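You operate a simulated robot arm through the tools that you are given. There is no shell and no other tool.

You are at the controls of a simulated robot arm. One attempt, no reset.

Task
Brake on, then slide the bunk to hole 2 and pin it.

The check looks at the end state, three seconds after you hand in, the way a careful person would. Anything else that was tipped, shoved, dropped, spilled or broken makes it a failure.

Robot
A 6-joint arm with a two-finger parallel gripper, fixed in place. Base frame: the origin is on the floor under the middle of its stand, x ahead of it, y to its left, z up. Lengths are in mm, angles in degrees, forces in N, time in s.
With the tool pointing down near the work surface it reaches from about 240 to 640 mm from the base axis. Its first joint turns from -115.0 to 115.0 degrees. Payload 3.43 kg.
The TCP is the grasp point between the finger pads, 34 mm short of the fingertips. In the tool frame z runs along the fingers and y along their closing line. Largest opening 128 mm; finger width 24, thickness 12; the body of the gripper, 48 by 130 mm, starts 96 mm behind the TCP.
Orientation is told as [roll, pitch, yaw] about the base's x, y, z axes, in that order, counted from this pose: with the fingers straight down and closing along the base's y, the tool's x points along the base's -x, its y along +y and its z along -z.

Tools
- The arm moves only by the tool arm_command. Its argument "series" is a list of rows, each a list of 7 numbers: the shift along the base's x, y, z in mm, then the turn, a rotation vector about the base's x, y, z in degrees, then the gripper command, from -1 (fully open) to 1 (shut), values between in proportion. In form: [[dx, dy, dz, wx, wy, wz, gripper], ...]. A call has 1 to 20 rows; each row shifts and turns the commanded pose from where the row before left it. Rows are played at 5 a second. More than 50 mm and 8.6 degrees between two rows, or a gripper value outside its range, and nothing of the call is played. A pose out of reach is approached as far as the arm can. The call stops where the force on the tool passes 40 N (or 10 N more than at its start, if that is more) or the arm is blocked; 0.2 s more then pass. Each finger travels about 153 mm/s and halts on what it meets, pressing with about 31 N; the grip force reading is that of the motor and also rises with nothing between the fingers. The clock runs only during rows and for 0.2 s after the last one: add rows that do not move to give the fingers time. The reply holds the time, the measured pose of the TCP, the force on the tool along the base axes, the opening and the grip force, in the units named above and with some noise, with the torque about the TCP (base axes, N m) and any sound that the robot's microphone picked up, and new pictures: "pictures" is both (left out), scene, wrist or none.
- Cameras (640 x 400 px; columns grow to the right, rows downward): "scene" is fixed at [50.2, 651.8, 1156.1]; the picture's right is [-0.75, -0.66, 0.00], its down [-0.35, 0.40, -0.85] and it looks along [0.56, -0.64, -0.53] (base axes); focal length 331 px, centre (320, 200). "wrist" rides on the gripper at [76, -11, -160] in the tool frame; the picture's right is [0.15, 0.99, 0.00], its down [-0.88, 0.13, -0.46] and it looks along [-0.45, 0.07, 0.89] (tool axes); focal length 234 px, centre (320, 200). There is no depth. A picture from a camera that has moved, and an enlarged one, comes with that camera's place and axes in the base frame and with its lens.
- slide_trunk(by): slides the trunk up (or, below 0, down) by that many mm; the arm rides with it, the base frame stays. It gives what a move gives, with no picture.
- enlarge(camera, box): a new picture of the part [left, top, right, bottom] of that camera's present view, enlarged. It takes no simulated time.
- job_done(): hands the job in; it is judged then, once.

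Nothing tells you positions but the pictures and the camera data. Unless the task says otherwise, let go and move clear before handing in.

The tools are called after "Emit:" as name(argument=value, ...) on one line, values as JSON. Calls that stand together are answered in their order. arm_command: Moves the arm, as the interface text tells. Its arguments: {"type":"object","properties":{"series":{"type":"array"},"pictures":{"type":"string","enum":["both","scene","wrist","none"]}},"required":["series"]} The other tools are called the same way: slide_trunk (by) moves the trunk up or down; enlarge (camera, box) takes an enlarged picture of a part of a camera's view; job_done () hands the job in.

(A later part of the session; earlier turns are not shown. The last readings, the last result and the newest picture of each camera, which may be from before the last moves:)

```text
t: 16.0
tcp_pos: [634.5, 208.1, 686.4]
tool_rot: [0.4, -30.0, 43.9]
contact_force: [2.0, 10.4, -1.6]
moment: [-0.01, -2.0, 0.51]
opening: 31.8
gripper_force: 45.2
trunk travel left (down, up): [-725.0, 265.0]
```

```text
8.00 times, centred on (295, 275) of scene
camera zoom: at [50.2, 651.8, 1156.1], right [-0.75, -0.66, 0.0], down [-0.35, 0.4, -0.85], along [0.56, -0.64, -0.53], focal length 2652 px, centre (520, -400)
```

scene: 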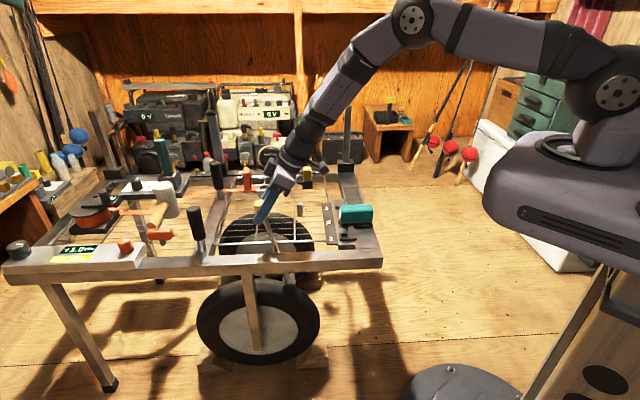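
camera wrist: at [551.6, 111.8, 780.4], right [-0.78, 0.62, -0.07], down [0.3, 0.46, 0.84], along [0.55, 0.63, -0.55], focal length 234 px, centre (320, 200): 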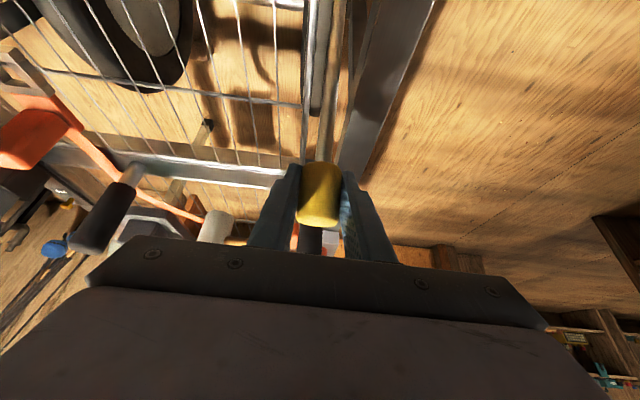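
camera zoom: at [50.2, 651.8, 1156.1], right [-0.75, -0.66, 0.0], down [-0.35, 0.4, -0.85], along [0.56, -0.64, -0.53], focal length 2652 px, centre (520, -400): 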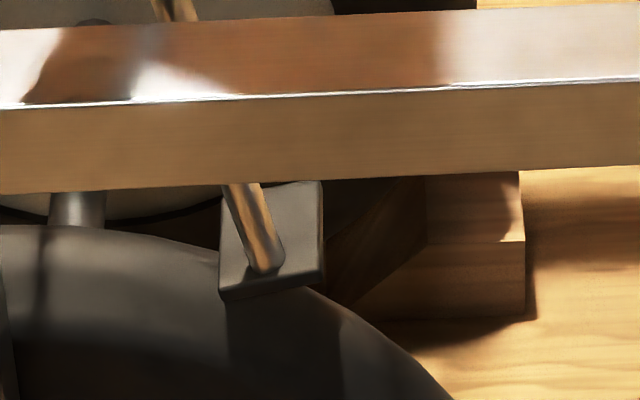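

The shoe moved toward the tyre as the knob came back, so the lever pivots near z = 490 and pulling toward the robot applies the brake. I'm continuing along the arc with a small correction for the side load.

Emit:
arm_command(series=[[-5.8, -3.9, 1.0, 0, 0, 0, 1], [-5.1, -4.7, 0.8, 0, 0, 0, 1], [-5.1, -4.7, 0.5, 0, 0, 0, 1], [-5.1, -4.7, 0.3, 0, 0, 0, 1]], pictures="scene")

Emit:
enlarge(camera="scene", box=[260, 250, 330, 300])

```text
t: 17.0
tcp_pos: [614.2, 187.6, 688.7]
tool_rot: [0.4, -30.1, 43.8]
contact_force: [6.0, 5.2, 2.9]
moment: [-0.1, -1.88, 0.19]
opening: 32.1
gripper_force: 45.1
trunk travel left (down, up): [-725.0, 265.0]
```

scene: 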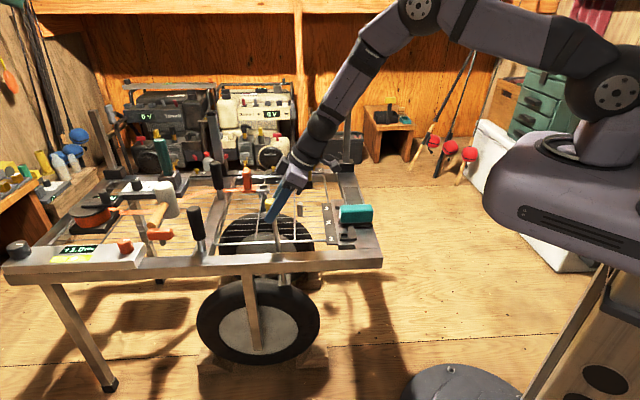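

```text
8.00 times, centred on (295, 275) of scene
camera zoom: at [50.2, 651.8, 1156.1], right [-0.75, -0.66, 0.0], down [-0.35, 0.4, -0.85], along [0.56, -0.64, -0.53], focal length 2652 px, centre (520, -400)
```

zoom: 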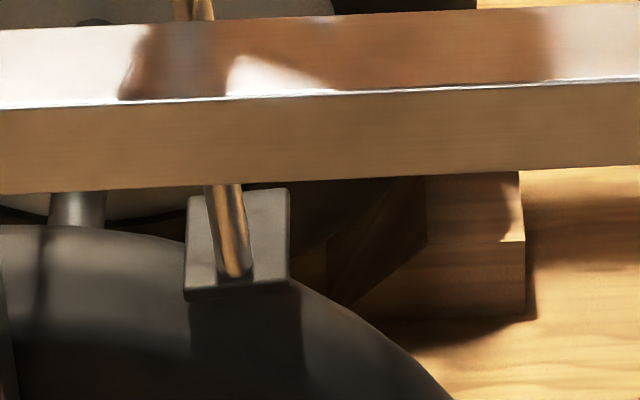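

Emit:
arm_command(series=[[-5.1, -4.7, 0.0, 0, 0, 0, 1], [-5.1, -4.7, -0.2, 0, 0, 0, 1], [-5.1, -4.7, -0.4, 0, 0, 0, 1], [-5.1, -4.7, -0.7, 0, 0, 0, 1]], pictures="scene")

Emit:
enlarge(camera="scene", box=[260, 250, 330, 300])

```text
t: 18.0
tcp_pos: [593.4, 167.1, 687.3]
tool_rot: [0.4, -30.2, 43.6]
contact_force: [13.4, -4.1, 2.9]
moment: [0.26, -1.57, -0.07]
opening: 31.6
gripper_force: 44.9
trunk travel left (down, up): [-725.0, 265.0]
```

scene: 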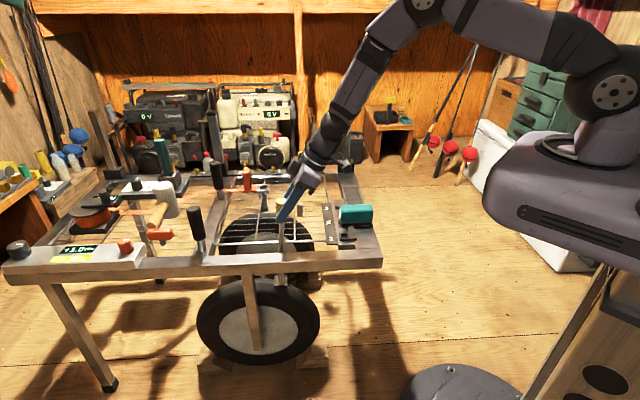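

```text
8.00 times, centred on (295, 275) of scene
camera zoom: at [50.2, 651.8, 1156.1], right [-0.75, -0.66, 0.0], down [-0.35, 0.4, -0.85], along [0.56, -0.64, -0.53], focal length 2652 px, centre (520, -400)
```

zoom: 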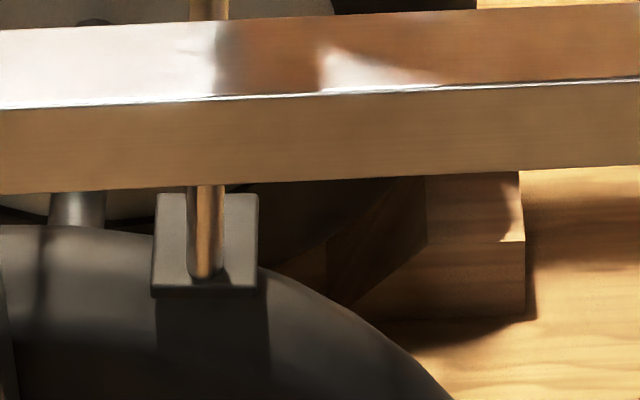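

Emit:
arm_command(series=[[-4.5, -7.0, -0.1, 0, 0, 0, 1], [-5, -6, -0.4, 0, 0, 0, 1], [-5, -5, -0.6, 0, 0, 0, 1], [-5, -5, -0.9, 0, 0, 0, 1]], pictures="scene")

Emit:
enlarge(camera="scene", box=[260, 250, 330, 300])

```text
t: 19.0
tcp_pos: [571.5, 146.3, 685.2]
tool_rot: [0.7, -30.0, 43.7]
contact_force: [13.2, -3.6, -8.3]
moment: [0.06, -1.56, -0.23]
opening: 31.6
gripper_force: 45.3
trunk travel left (down, up): [-725.0, 265.0]
```

scene: 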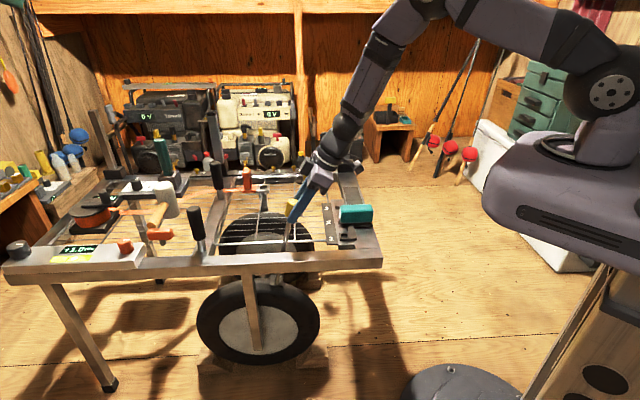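

```text
8.00 times, centred on (295, 275) of scene
camera zoom: at [50.2, 651.8, 1156.1], right [-0.75, -0.66, 0.0], down [-0.35, 0.4, -0.85], along [0.56, -0.64, -0.53], focal length 2652 px, centre (520, -400)
```

zoom: 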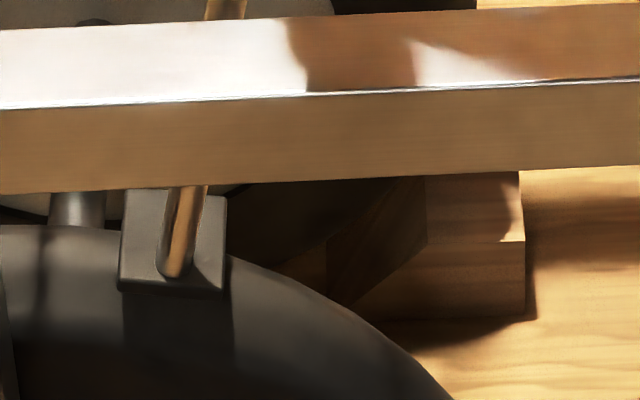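

Emit:
arm_command(series=[[-4.5, -5.5, -2.0, 0, 0, 0, 1], [-4.7, -5.3, -1.6, 0, 0, 0, 1], [-5, -5, -1.8, 0, 0, 0, 1], [-5, -5, -2.0, 0, 0, 0, 1]], pictures="scene")

Emit:
enlarge(camera="scene", box=[260, 250, 330, 300])

Emit:
enlarge(camera="scene", box=[220, 180, 340, 300])

```text
t: 20.0
tcp_pos: [553.0, 126.6, 677.1]
tool_rot: [0.7, -30.1, 43.9]
contact_force: [6.2, 13.3, 3.2]
moment: [0.46, -0.26, 0.2]
opening: 30.3
gripper_force: 45.0
trunk travel left (down, up): [-725.0, 265.0]
```

scene: 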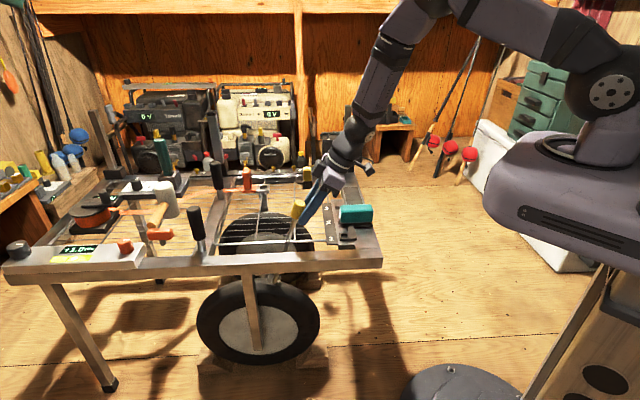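

```text
8.00 times, centred on (295, 275) of scene
camera zoom: at [50.2, 651.8, 1156.1], right [-0.75, -0.66, 0.0], down [-0.35, 0.4, -0.85], along [0.56, -0.64, -0.53], focal length 2652 px, centre (520, -400)
```

zoom: 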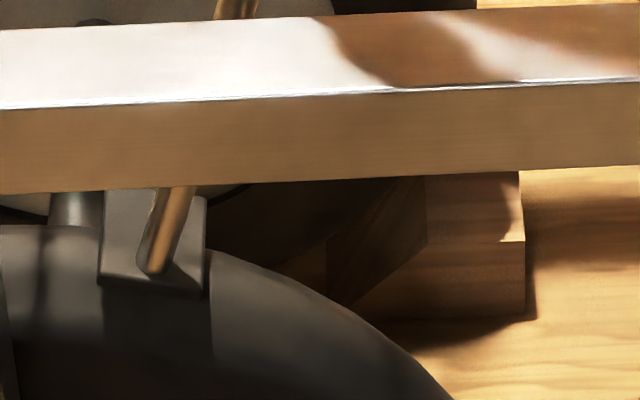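

```text
3.33 times, centred on (280, 240) of scene
camera zoom: at [50.2, 651.8, 1156.1], right [-0.75, -0.66, 0.0], down [-0.35, 0.4, -0.85], along [0.56, -0.64, -0.53], focal length 1105 px, centre (453, 67)
```

zoom: 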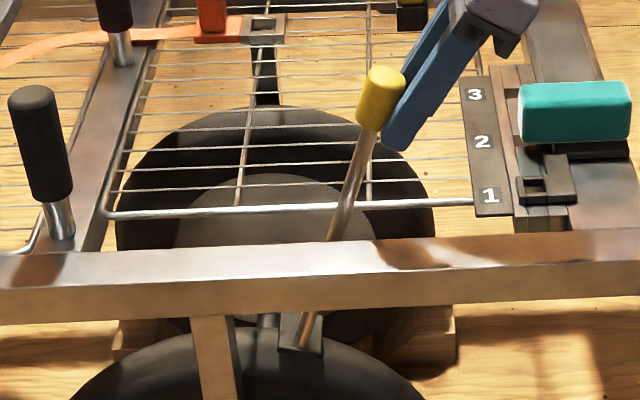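

The grip slid along the knob at the end of the pull while the lever slowed, so it may have reached its stop. I'm checking the wrist view.

Emit:
enlarge(camera="wrist", box=[200, 20, 440, 260])

Emit:
enlarge(camera="scene", box=[270, 180, 340, 240])

```text
1.67 times, centred on (320, 140) of wrist
camera zoom: at [457.0, 16.7, 778.7], right [-0.78, 0.62, -0.06], down [0.3, 0.46, 0.84], along [0.55, 0.64, -0.54], focal length 390 px, centre (320, 300)
```

zoom: 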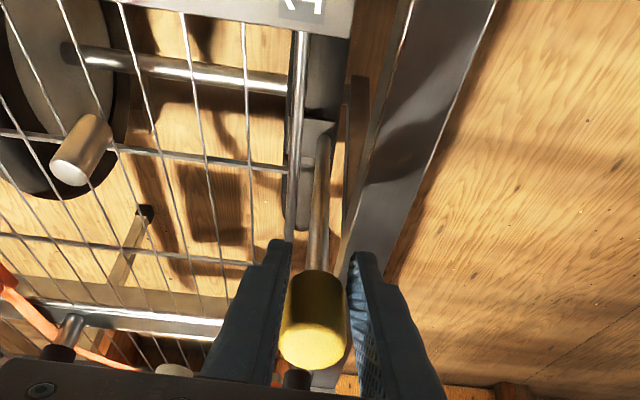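

```text
6.67 times, centred on (305, 210) of scene
camera zoom: at [50.2, 651.8, 1156.1], right [-0.75, -0.66, 0.0], down [-0.35, 0.4, -0.85], along [0.56, -0.64, -0.53], focal length 2210 px, centre (420, 133)
```

zoom: 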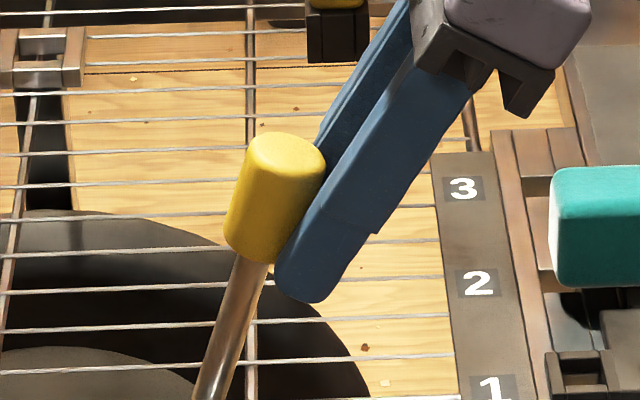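

Emit:
arm_command(series=[[0, 0, 0, 0, 0, 0, 0.2], [0, 0, 0, 0, 0, 0, 0.2], [0, 0, 0, 0, 0, 0, 0.2]], pictures="both")

Emit:
enlarge(camera="scene", box=[220, 180, 340, 300])

Emit:
enlarge(camera="scene", box=[260, 250, 330, 300])

```text
t: 20.8
tcp_pos: [555.2, 125.2, 677.5]
tool_rot: [0.6, -30.0, 43.8]
contact_force: [0.4, 0.1, -0.2]
moment: [0.02, 0.0, -0.02]
opening: 51.1
gripper_force: 0.2
trunk travel left (down, up): [-725.0, 265.0]
camera wrist: at [457.5, 15.6, 778.5], right [-0.78, 0.62, -0.07], down [0.3, 0.46, 0.84], along [0.55, 0.63, -0.55], focal length 234 px, centre (320, 200)
```

scene: 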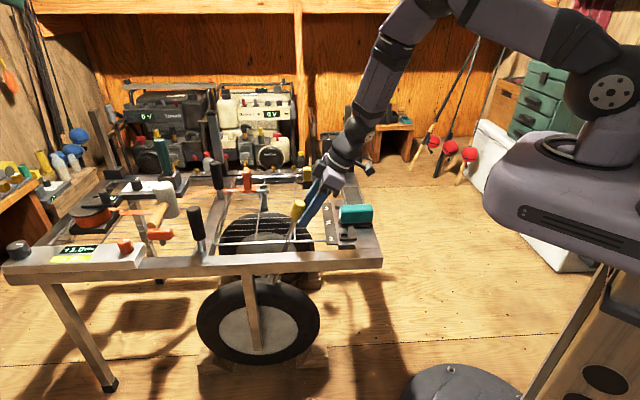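
wrist: 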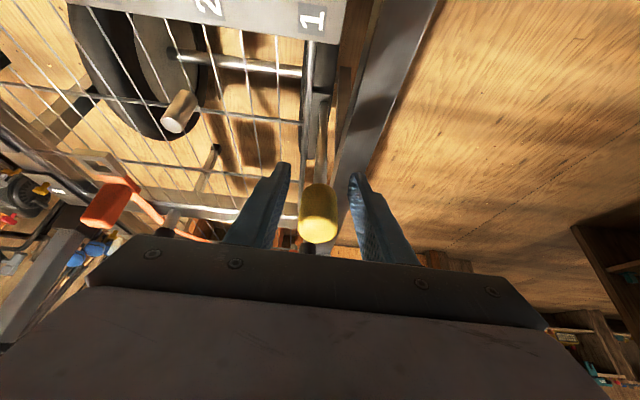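

```text
3.33 times, centred on (280, 240) of scene
camera zoom: at [50.2, 651.8, 1156.1], right [-0.75, -0.66, 0.0], down [-0.35, 0.4, -0.85], along [0.56, -0.64, -0.53], focal length 1105 px, centre (453, 67)
```

zoom: 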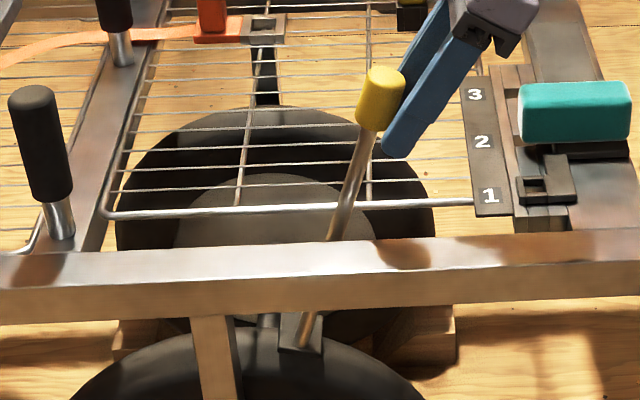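

```text
8.00 times, centred on (295, 275) of scene
camera zoom: at [50.2, 651.8, 1156.1], right [-0.75, -0.66, 0.0], down [-0.35, 0.4, -0.85], along [0.56, -0.64, -0.53], focal length 2652 px, centre (520, -400)
```

zoom: 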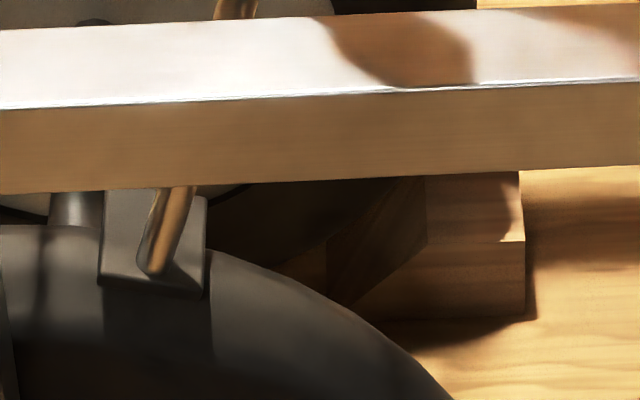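

The lever stays where I left it, at (571, 144, 678). That mirrors its starting lean, so it is probably at the on stop. I'll re-grip and tug a little further to confirm.

Emit:
arm_command(series=[[7, 8.5, 0, 0, 0, 0, 0.2], [7, 8.5, 0, 0, 0, 0, 0.2], [0, 0, 0, 0, 0, 0, 0.6], [0, 0, 0, 0, 0, 0, 1], [0, 0, 0, 0, 0, 0, 1], [-2.5, -2.5, -0.7, 0, 0, 0, 1], [-2.5, -2.5, -0.7, 0, 0, 0, 1], [-2.5, -2.5, -0.7, 0, 0, 0, 1]], pictures="scene")

Emit:
enlarge(camera="scene", box=[220, 180, 340, 300])

Emit:
enlarge(camera="scene", box=[260, 250, 330, 300])

```text
t: 22.6
tcp_pos: [563.6, 136.5, 676.5]
tool_rot: [0.4, -30.3, 44.0]
contact_force: [19.2, 17.3, 1.6]
moment: [-0.55, -0.4, -0.22]
opening: 31.7
gripper_force: 45.4
trunk travel left (down, up): [-725.0, 265.0]
```

scene: 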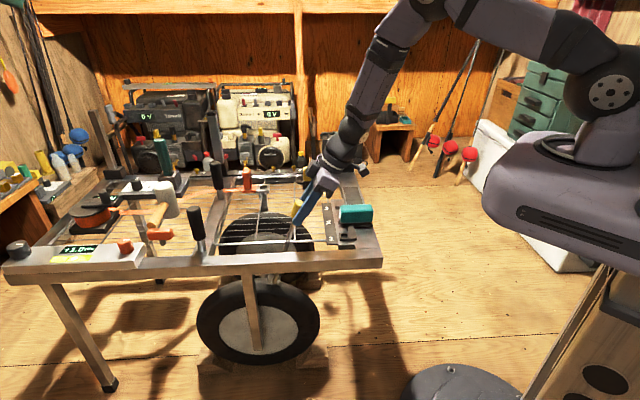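

```text
3.33 times, centred on (280, 240) of scene
camera zoom: at [50.2, 651.8, 1156.1], right [-0.75, -0.66, 0.0], down [-0.35, 0.4, -0.85], along [0.56, -0.64, -0.53], focal length 1105 px, centre (453, 67)
```

zoom: 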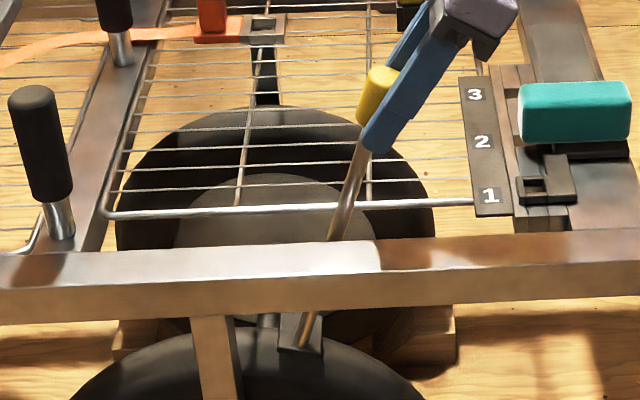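

```text
8.00 times, centred on (295, 275) of scene
camera zoom: at [50.2, 651.8, 1156.1], right [-0.75, -0.66, 0.0], down [-0.35, 0.4, -0.85], along [0.56, -0.64, -0.53], focal length 2652 px, centre (520, -400)
```

zoom: 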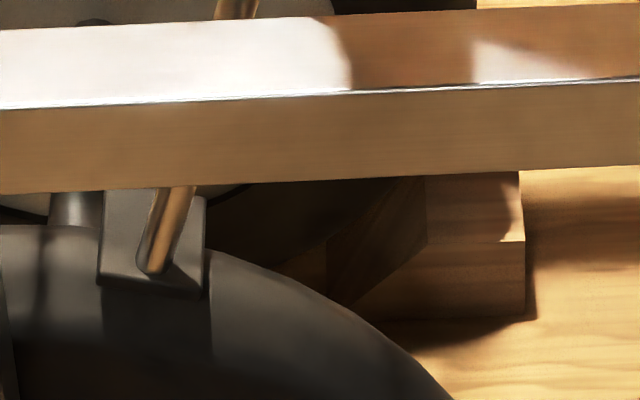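

26 N of pull doesn't move the lever any further, so the brake is on its stop. I'll release it and back out along the tool axis.

Emit:
arm_command(series=[[1.5, 1.5, 0.5, 0, 0, 0, 0.6], [0, 0, 0, 0, 0, 0, 0.1], [0, 0, 0, 0, 0, 0, -0.1], [-12, -12, 29, 0, 0, 0, -0.1], [-15, -15, 37, 0, 0, 0, -0.1], [-15, -15, 37, 0, 0, 0, -0.1], [0, 0, 0, 0, 0, 0, -0.5]], pictures="both")

Emit:
enlarge(camera="scene", box=[220, 180, 340, 300])

```text
t: 24.2
tcp_pos: [519.1, 95.7, 777.4]
tool_rot: [0.6, -30.0, 43.7]
contact_force: [-0.7, 0.4, 0.0]
moment: [0.0, 0.01, 0.02]
opening: 96.1
gripper_force: 0.1
trunk travel left (down, up): [-725.0, 265.0]
camera wrist: at [422.9, -12.6, 877.6], right [-0.78, 0.62, -0.06], down [0.3, 0.46, 0.84], along [0.55, 0.63, -0.54], focal length 234 px, centre (320, 200)
```

scene: 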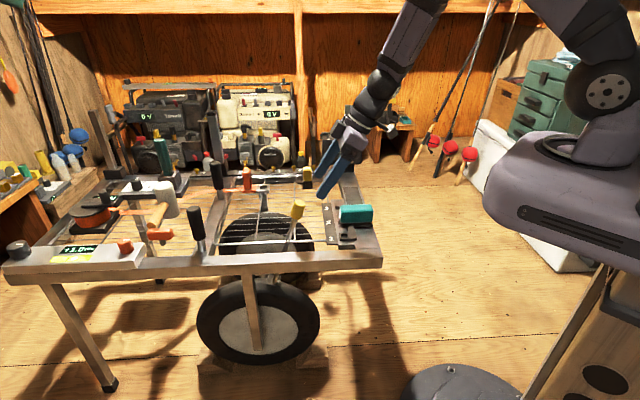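
wrist: 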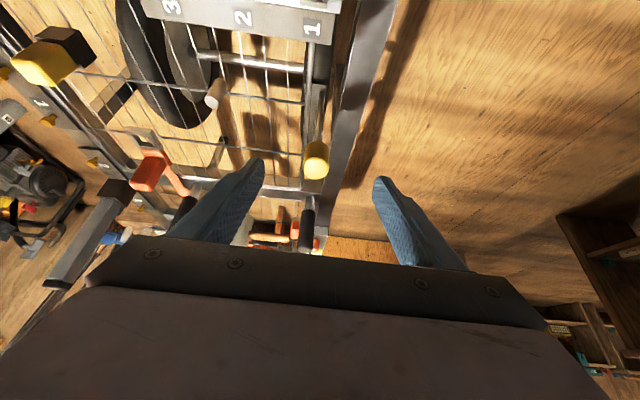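

```text
3.33 times, centred on (280, 240) of scene
camera zoom: at [50.2, 651.8, 1156.1], right [-0.75, -0.66, 0.0], down [-0.35, 0.4, -0.85], along [0.56, -0.64, -0.53], focal length 1105 px, centre (453, 67)
```

zoom: 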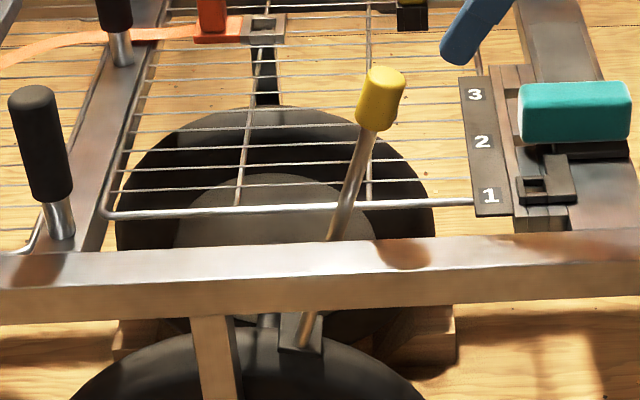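

The brake is set and holding. Now I'll look at the two pin candidates from this new angle.

Emit:
enlarge(camera="wrist", box=[0, 10, 120, 110])

Emit:
enlarge(camera="wrist", box=[170, 50, 260, 130])

Emit:
enlarge(camera="wrist", box=[90, 110, 210, 210])

```text
4.00 times, centred on (60, 60) of wrist
camera zoom: at [422.9, -12.6, 877.6], right [-0.78, 0.62, -0.06], down [0.3, 0.46, 0.84], along [0.55, 0.63, -0.54], focal length 937 px, centre (1360, 760)
```

zoom: 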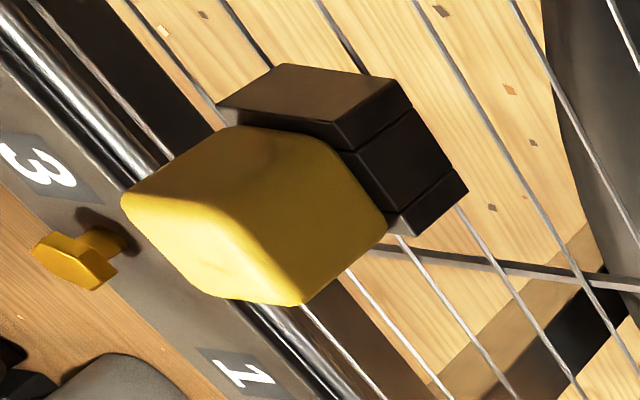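

```text
5.00 times, centred on (215, 90) of wrist
camera zoom: at [422.9, -12.6, 877.6], right [-0.78, 0.62, -0.06], down [0.3, 0.46, 0.84], along [0.55, 0.63, -0.54], focal length 1171 px, centre (845, 750)
```

zoom: 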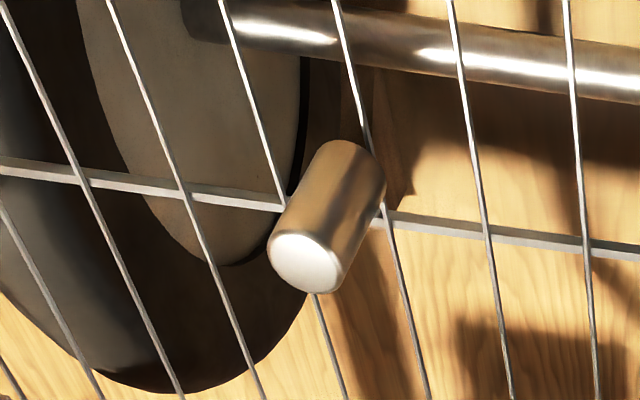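

```text
4.00 times, centred on (150, 160) of wrist
camera zoom: at [422.9, -12.6, 877.6], right [-0.78, 0.62, -0.06], down [0.3, 0.46, 0.84], along [0.55, 0.63, -0.54], focal length 937 px, centre (1000, 360)
```

zoom: 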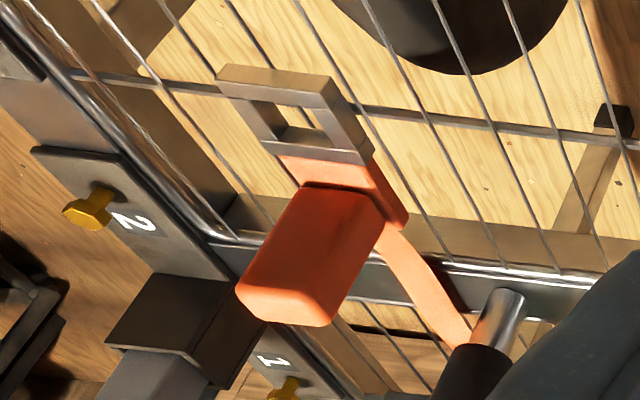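

The yellow grip is seated in a four-walled socket just like the tab, so I take it as the parked pin. The brake is done, so the next step is to level the tool and hover over the bunk pad with the fingers closing along the slide direction.

Emit:
arm_command(series=[[0, -40, 0, -5.6, 5.6, 0, -1], [0, -40, 0, -5.6, 5.6, 0, -1], [0, -40, 0, -5.6, 5.6, 0, -1], [0, -36, 0, -4.4, 4.4, 1, -1], [5, 0, -30, 0, 0, 0, -1], [0, 0, 0, 0, 0, 0, -1]], pictures="both")

```text
t: 25.6
tcp_pos: [523.8, -60.9, 746.1]
tool_rot: [0.0, 0.0, 45.0]
contact_force: [-0.9, 0.2, -0.6]
moment: [0.03, -0.01, -0.03]
opening: 128.2
gripper_force: 0.1
trunk travel left (down, up): [-725.0, 265.0]
camera wrist: at [476.9, -121.5, 907.4], right [-0.8, 0.6, 0.0], down [0.53, 0.71, 0.46], along [0.27, 0.37, -0.89], focal length 234 px, centre (320, 200)
```

scene: 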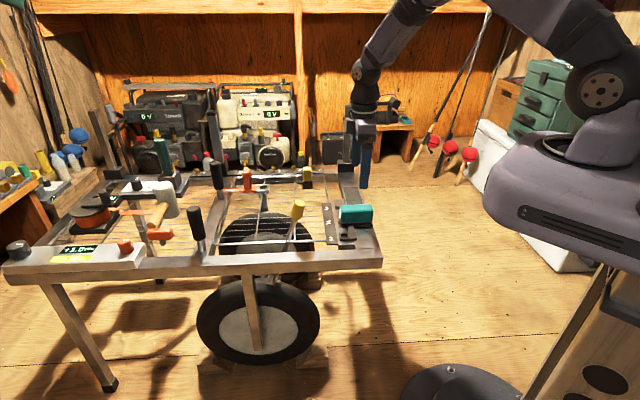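
wrist: 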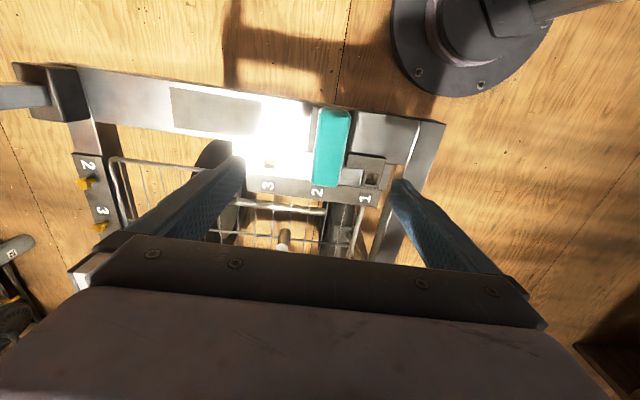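

Emit:
enlarge(camera="wrist", box=[230, 90, 430, 220])

Emit:
enlarge(camera="wrist", box=[340, 140, 400, 200])

```text
3.08 times, centred on (330, 155) of wrist
camera zoom: at [476.9, -121.5, 907.4], right [-0.8, 0.6, 0.0], down [0.53, 0.71, 0.46], along [0.27, 0.37, -0.89], focal length 720 px, centre (289, 338)
```

zoom: 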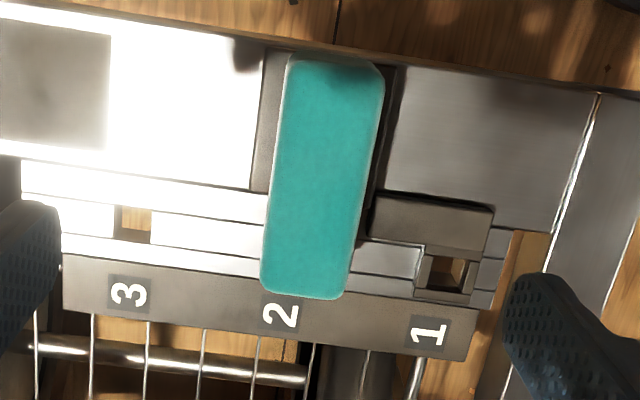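

```text
6.67 times, centred on (370, 170) of wrist
camera zoom: at [476.9, -121.5, 907.4], right [-0.8, 0.6, 0.0], down [0.53, 0.71, 0.46], along [0.27, 0.37, -0.89], focal length 1561 px, centre (-13, 400)
```

zoom: 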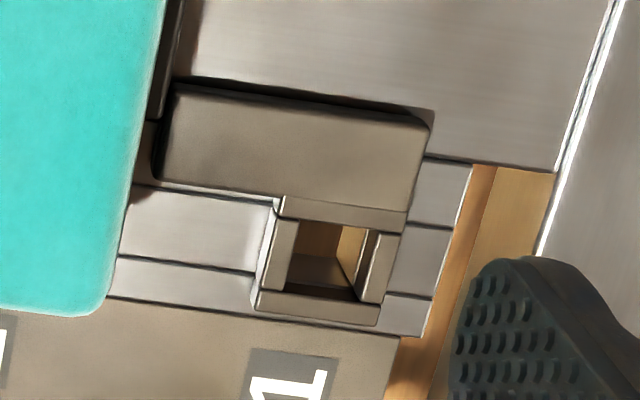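

The tab hole measures about 17.5 mm square. The 20 mm grey cylinder can't fit it, so the yellow one is the pin. The pad's top is centred near (514, -50, 605), so I'll descend over it.

Emit:
arm_command(series=[[-5, 5, -40, 0, 0, 0, -0.6], [-5, 6, -40, 0, 0, 0, -0.4], [0, 0, -16, 0, 0, 0, -0.3], [0, 0, 0, 0, 0, 0, -0.3]], pictures="both")

Emit:
enlarge(camera="wrist", box=[200, 60, 440, 260])

Emit:
enlarge(camera="scene", box=[310, 130, 400, 270])

```text
t: 26.6
tcp_pos: [513.3, -51.2, 653.1]
tool_rot: [0.1, -0.1, 45.1]
contact_force: [-0.2, 1.0, 0.4]
moment: [-0.01, -0.01, 0.04]
opening: 83.6
gripper_force: 0.1
trunk travel left (down, up): [-725.0, 265.0]
camera wrist: at [467.3, -111.8, 814.2], right [-0.8, 0.6, 0.0], down [0.53, 0.71, 0.46], along [0.27, 0.37, -0.89], focal length 234 px, centre (320, 200)
```

scene: 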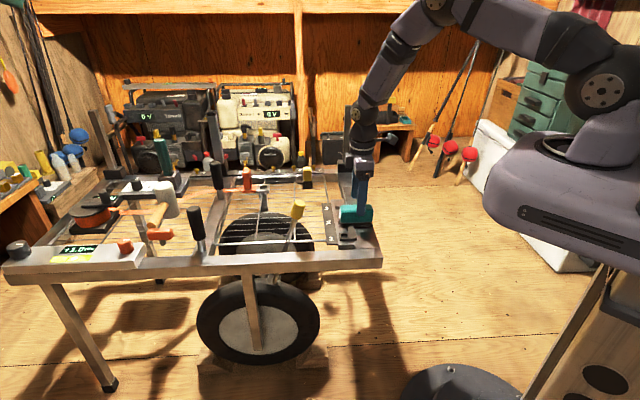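
wrist: 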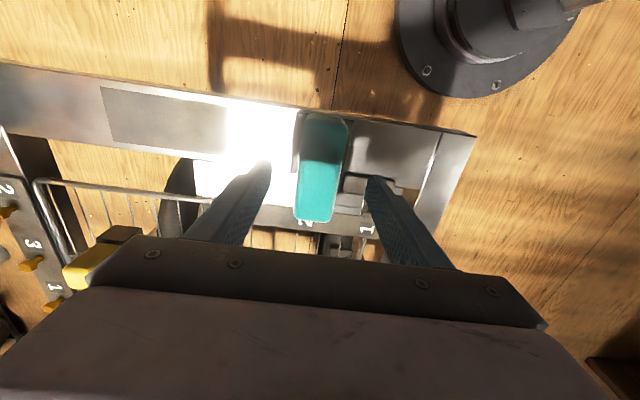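

```text
2.00 times, centred on (320, 160) of wrist
camera zoom: at [467.3, -111.8, 814.2], right [-0.8, 0.6, 0.0], down [0.53, 0.71, 0.46], along [0.27, 0.37, -0.89], focal length 468 px, centre (320, 280)
```

zoom: 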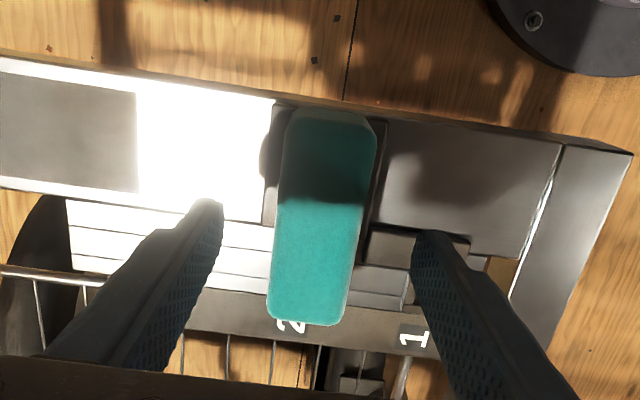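

```text
2.86 times, centred on (355, 200) of scene
camera zoom: at [50.2, 651.8, 1156.1], right [-0.75, -0.66, 0.0], down [-0.35, 0.4, -0.85], along [0.56, -0.64, -0.53], focal length 947 px, centre (220, 200)
```

zoom: 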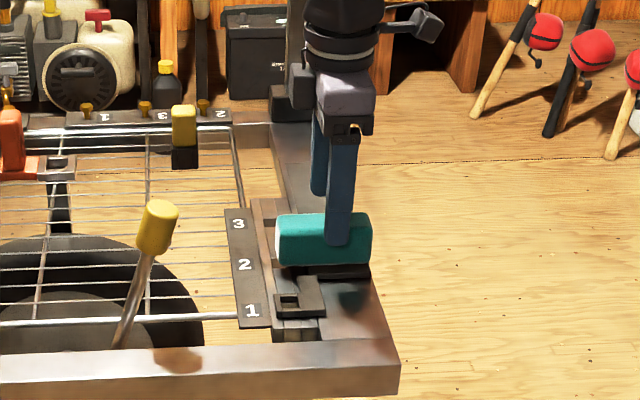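

Emit:
arm_command(series=[[-1, -1, -20, 0, 0, 0, -0.3], [-1, 0, -20, 0, 0, 0, -0.3], [0, 0, 0, 0, 0, 0, 0.0], [0, 0, 0, 0, 0, 0, 0.3], [0, 0, 0, 0, 0, 0, 0.6], [0, 0, 0, 0, 0, 0, 0.8]], pictures="both")

Emit:
enlarge(camera="scene", box=[310, 170, 400, 270])

```text
t: 28.0
tcp_pos: [514.6, -51.6, 614.1]
tool_rot: [-0.1, -0.1, 45.0]
contact_force: [3.3, -4.5, -2.7]
moment: [-0.02, -0.18, 0.2]
opening: 39.7
gripper_force: 45.2
trunk travel left (down, up): [-725.0, 265.0]
camera wrist: at [467.6, -112.6, 774.0], right [-0.8, 0.6, 0.0], down [0.53, 0.71, 0.46], along [0.27, 0.37, -0.89], focal length 234 px, centre (320, 200)
```

scene: 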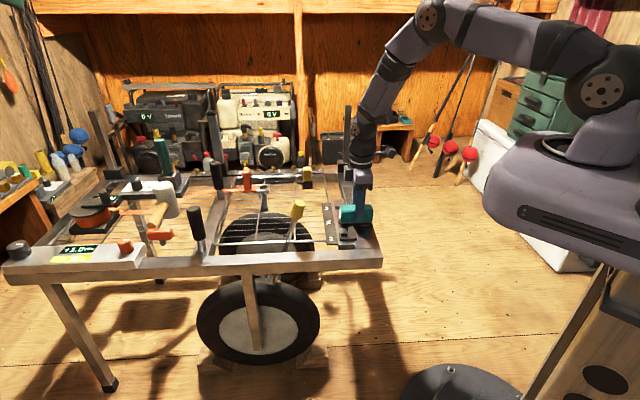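
wrist: 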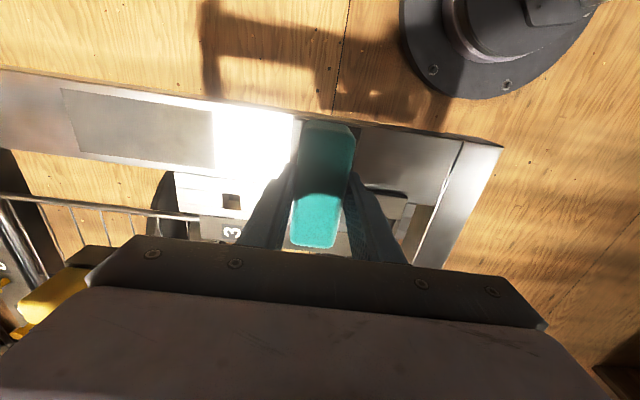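

```text
4.00 times, centred on (355, 220) of scene
camera zoom: at [50.2, 651.8, 1156.1], right [-0.75, -0.66, 0.0], down [-0.35, 0.4, -0.85], along [0.56, -0.64, -0.53], focal length 1326 px, centre (180, 120)
```

zoom: 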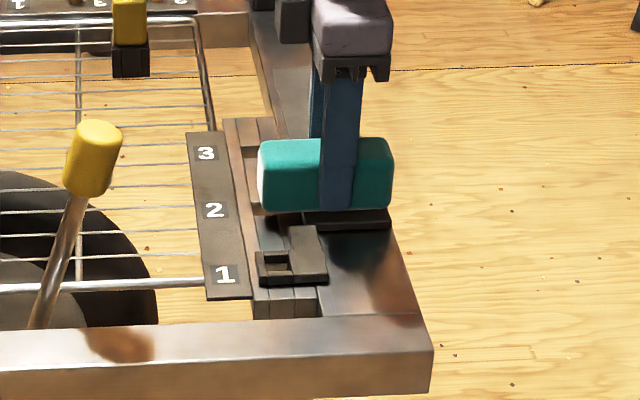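

The pad is gripped, 39.7 mm wide. I'll slide it slowly along the rail toward hole 2 and watch the force.

Emit:
arm_command(series=[[3.5, -3.5, 0, 0, 0, 0, 0.8], [5.3, -5.3, 0, 0, 0, 0, 0.8], [5.3, -5.3, 0, 0, 0, 0, 0.8], [0, 0, 0, 0, 0, 0, 0.8]], pictures="scene")

Emit:
enlarge(camera="scene", box=[310, 170, 400, 270])

```text
t: 29.0
tcp_pos: [527.7, -65.4, 614.1]
tool_rot: [-0.1, -0.1, 44.9]
contact_force: [9.4, 11.5, 4.7]
moment: [0.2, 1.13, 0.03]
opening: 39.7
gripper_force: 45.1
trunk travel left (down, up): [-725.0, 265.0]
```

scene: 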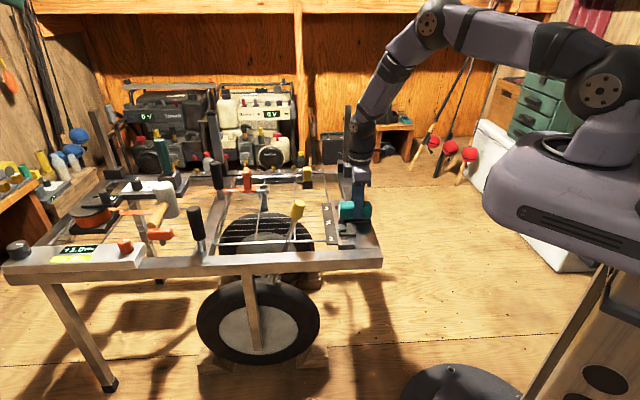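

```text
4.00 times, centred on (355, 220) of scene
camera zoom: at [50.2, 651.8, 1156.1], right [-0.75, -0.66, 0.0], down [-0.35, 0.4, -0.85], along [0.56, -0.64, -0.53], focal length 1326 px, centre (180, 120)
```

zoom: 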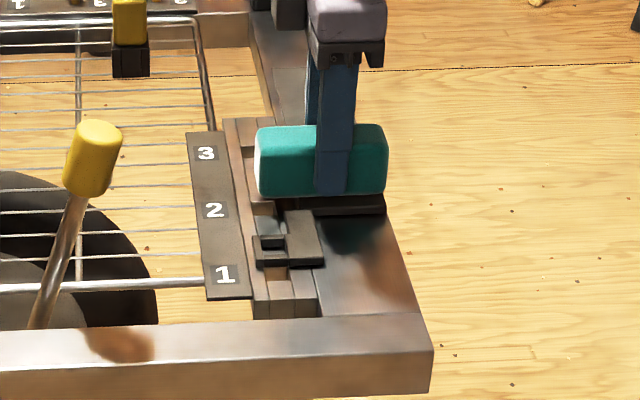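

Emit:
arm_command(series=[[5.6, -4.4, -0.3, 0, 0, 0, 0.8], [5.5, -5.1, 0, 0, 0, 0, 0.8], [5.5, -5.1, 0, 0, 0, 0, 0.8], [5.5, -5.1, 0, 0, 0, 0, 0.8], [0, 0, 0, 0, 0, 0, 0.8]], pictures="scene")

Emit:
enlarge(camera="scene", box=[310, 170, 400, 270])

```text
t: 30.2
tcp_pos: [547.4, -85.9, 612.5]
tool_rot: [0.0, 0.0, 45.1]
contact_force: [0.0, 1.2, 14.2]
moment: [-0.21, 0.78, -0.13]
opening: 39.6
gripper_force: 45.3
trunk travel left (down, up): [-725.0, 265.0]
```

scene: 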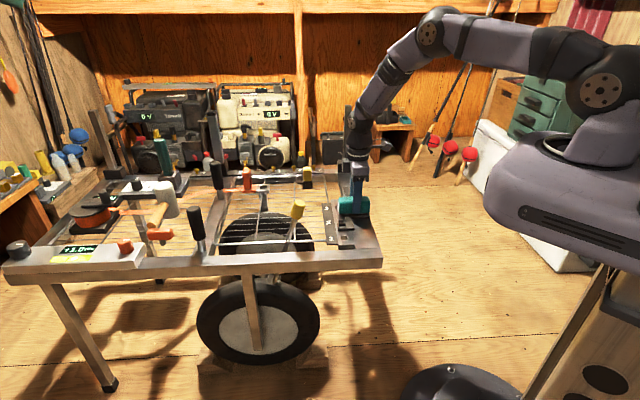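

```text
4.00 times, centred on (355, 220) of scene
camera zoom: at [50.2, 651.8, 1156.1], right [-0.75, -0.66, 0.0], down [-0.35, 0.4, -0.85], along [0.56, -0.64, -0.53], focal length 1326 px, centre (180, 120)
```

zoom: 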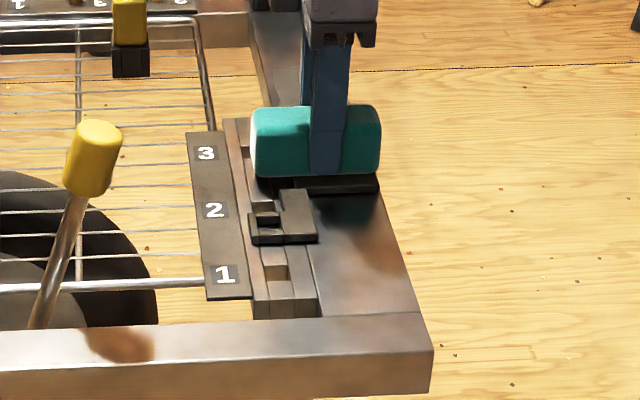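

Emit:
arm_command(series=[[4.9, -5.0, 0.8, 0, 0, 0, 0.8], [4.9, -5.0, 0, 0, 0, 0, 0.8], [4.9, -5.0, 0, 0, 0, 0, 0.8], [4.9, -5.0, 0, 0, 0, 0, 0.8], [0, 0, 0, 0, 0, 0, 0.8]], pictures="both")

Emit:
enlarge(camera="scene", box=[320, 180, 380, 250])

Emit:
enlarge(camera="wrist", box=[220, 100, 440, 260])

```text
t: 31.4
tcp_pos: [569.0, -107.3, 614.5]
tool_rot: [-0.2, -0.1, 45.0]
contact_force: [5.7, -1.4, 14.2]
moment: [-0.03, 1.33, 0.2]
opening: 39.8
gripper_force: 44.8
trunk travel left (down, up): [-725.0, 265.0]
camera wrist: at [522.9, -168.1, 773.9], right [-0.8, 0.6, 0.0], down [0.53, 0.72, 0.46], along [0.28, 0.37, -0.89], focal length 234 px, centre (320, 200)
```

scene: 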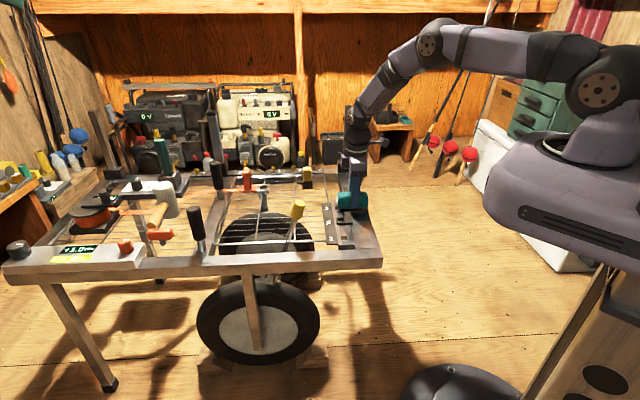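
wrist: 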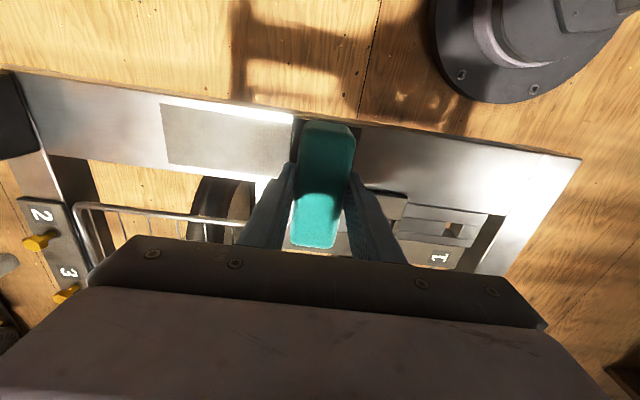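

```text
5.71 times, centred on (350, 215) of scene
camera zoom: at [50.2, 651.8, 1156.1], right [-0.75, -0.66, 0.0], down [-0.35, 0.4, -0.85], along [0.56, -0.64, -0.53], focal length 1894 px, centre (149, 114)
```

zoom: 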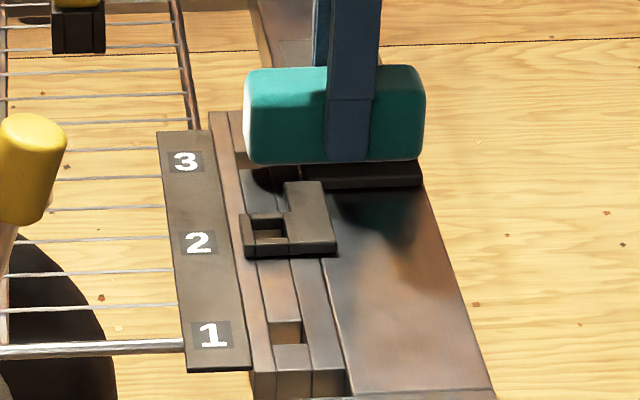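

```text
2.50 times, centred on (330, 180) of wrist
camera zoom: at [522.9, -168.1, 773.9], right [-0.8, 0.6, 0.0], down [0.53, 0.72, 0.46], along [0.28, 0.37, -0.89], focal length 585 px, centre (295, 250)
```

zoom: 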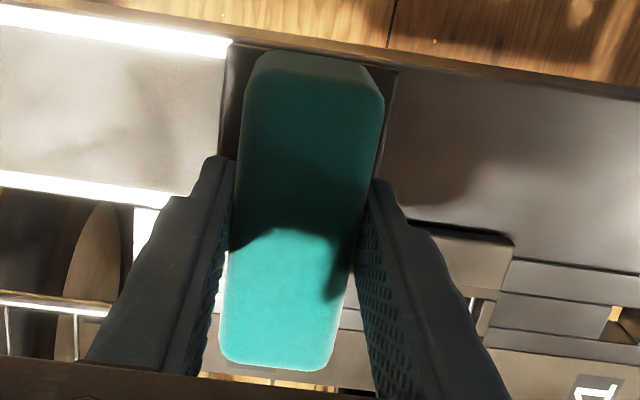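

The pad has moved 78 mm and the tab is close to hole 2. I'll let go and rise for a clear look at how the tab hole lines up with the rail.

Emit:
arm_command(series=[[0, 0, -0.5, 0, 0, 0, 0.3], [0, 0, 0, 0, 0, 0, -0.1], [0, 0, 20, 0, 0, 0, -0.3], [0, 0, 40, 0, 0, 0, -0.3], [-10, 20, 30, 0, 0, 0, -0.3], [-20, 30, 20, 0, 0, 0, -0.3], [0, 0, 0, 0, 0, 0, -0.3]], pictures="both")

Emit:
enlarge(camera="wrist", box=[220, 80, 440, 250])

Emit:
enlarge(camera="scene", box=[325, 205, 365, 245])

```text
t: 33.0
tcp_pos: [537.8, -55.0, 721.9]
tool_rot: [0.0, 0.1, 45.0]
contact_force: [-0.4, -0.2, -0.4]
moment: [-0.01, 0.01, -0.02]
opening: 83.1
gripper_force: 0.1
trunk travel left (down, up): [-725.0, 265.0]
camera wrist: at [491.9, -116.4, 883.6], right [-0.8, 0.6, 0.0], down [0.53, 0.71, 0.46], along [0.27, 0.37, -0.89], focal length 234 px, centre (320, 200)
```

scene: 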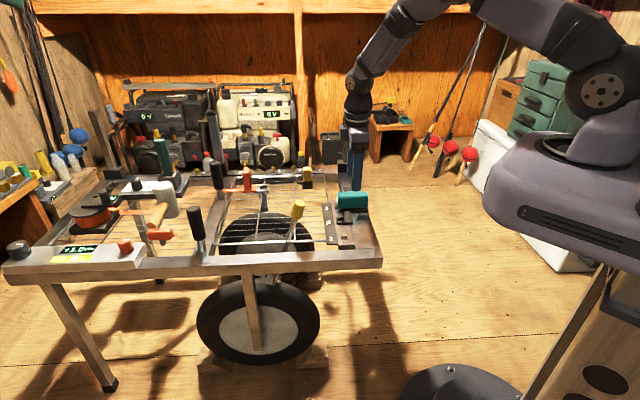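
wrist: 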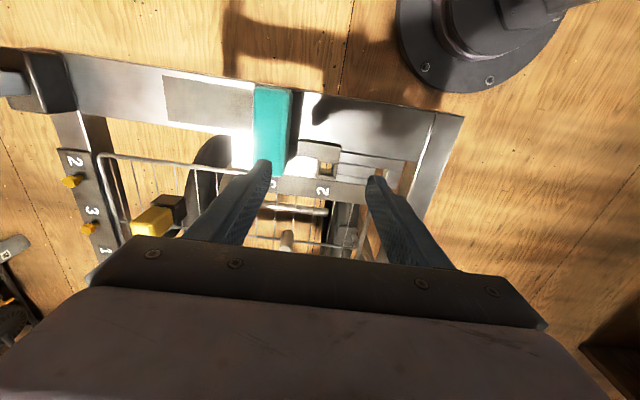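

```text
2.35 times, centred on (330, 165) of wrist
camera zoom: at [491.9, -116.4, 883.6], right [-0.8, 0.6, 0.0], down [0.53, 0.71, 0.46], along [0.27, 0.37, -0.89], focal length 551 px, centre (296, 282)
```

zoom: 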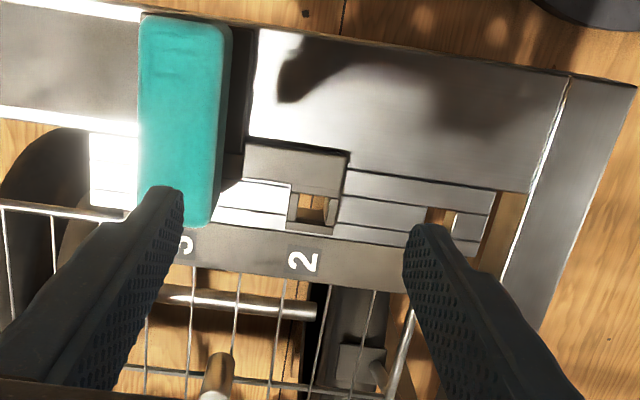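

```text
10.00 times, centred on (345, 225) of scene
camera zoom: at [50.2, 651.8, 1156.1], right [-0.75, -0.66, 0.0], down [-0.35, 0.4, -0.85], along [0.56, -0.64, -0.53], focal length 3314 px, centre (70, -50)
```

zoom: 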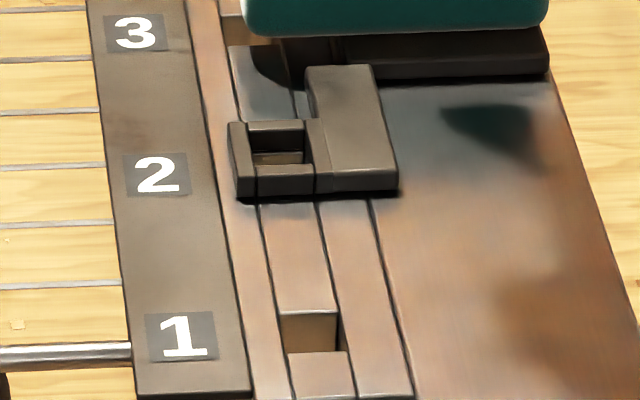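

Emit:
enlarge(camera="wrist", box=[300, 135, 350, 185])

Emit:
enlarge(camera="scene", box=[330, 210, 360, 230])

Emit:
enlarge(camera="wrist", box=[340, 150, 400, 200])

```text
8.00 times, centred on (325, 160) of wrist
camera zoom: at [491.9, -116.4, 883.6], right [-0.8, 0.6, 0.0], down [0.53, 0.71, 0.46], along [0.27, 0.37, -0.89], focal length 1873 px, centre (280, 520)
```

zoom: 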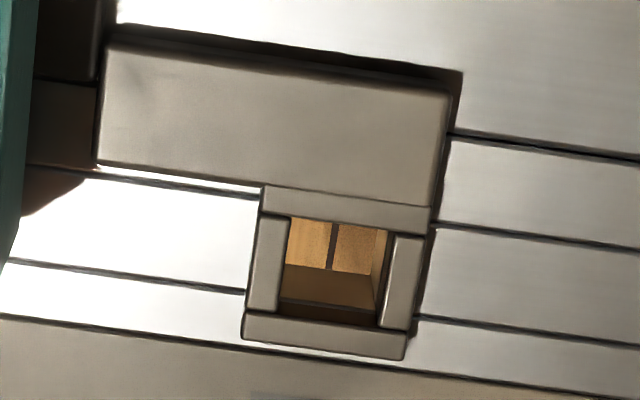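

```text
16.00 times, centred on (345, 220) of scene
camera zoom: at [50.2, 651.8, 1156.1], right [-0.75, -0.66, 0.0], down [-0.35, 0.4, -0.85], along [0.56, -0.64, -0.53], focal length 5303 px, centre (-80, -120)
```

zoom: 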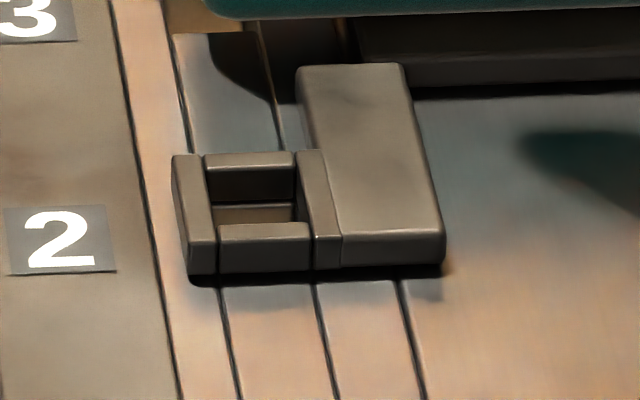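

```text
8.00 times, centred on (370, 175) of wrist
camera zoom: at [491.9, -116.4, 883.6], right [-0.8, 0.6, 0.0], down [0.53, 0.71, 0.46], along [0.27, 0.37, -0.89], focal length 1873 px, centre (-80, 400)
```

zoom: 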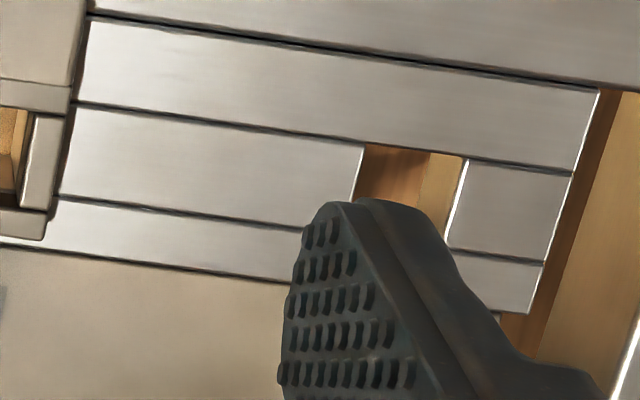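

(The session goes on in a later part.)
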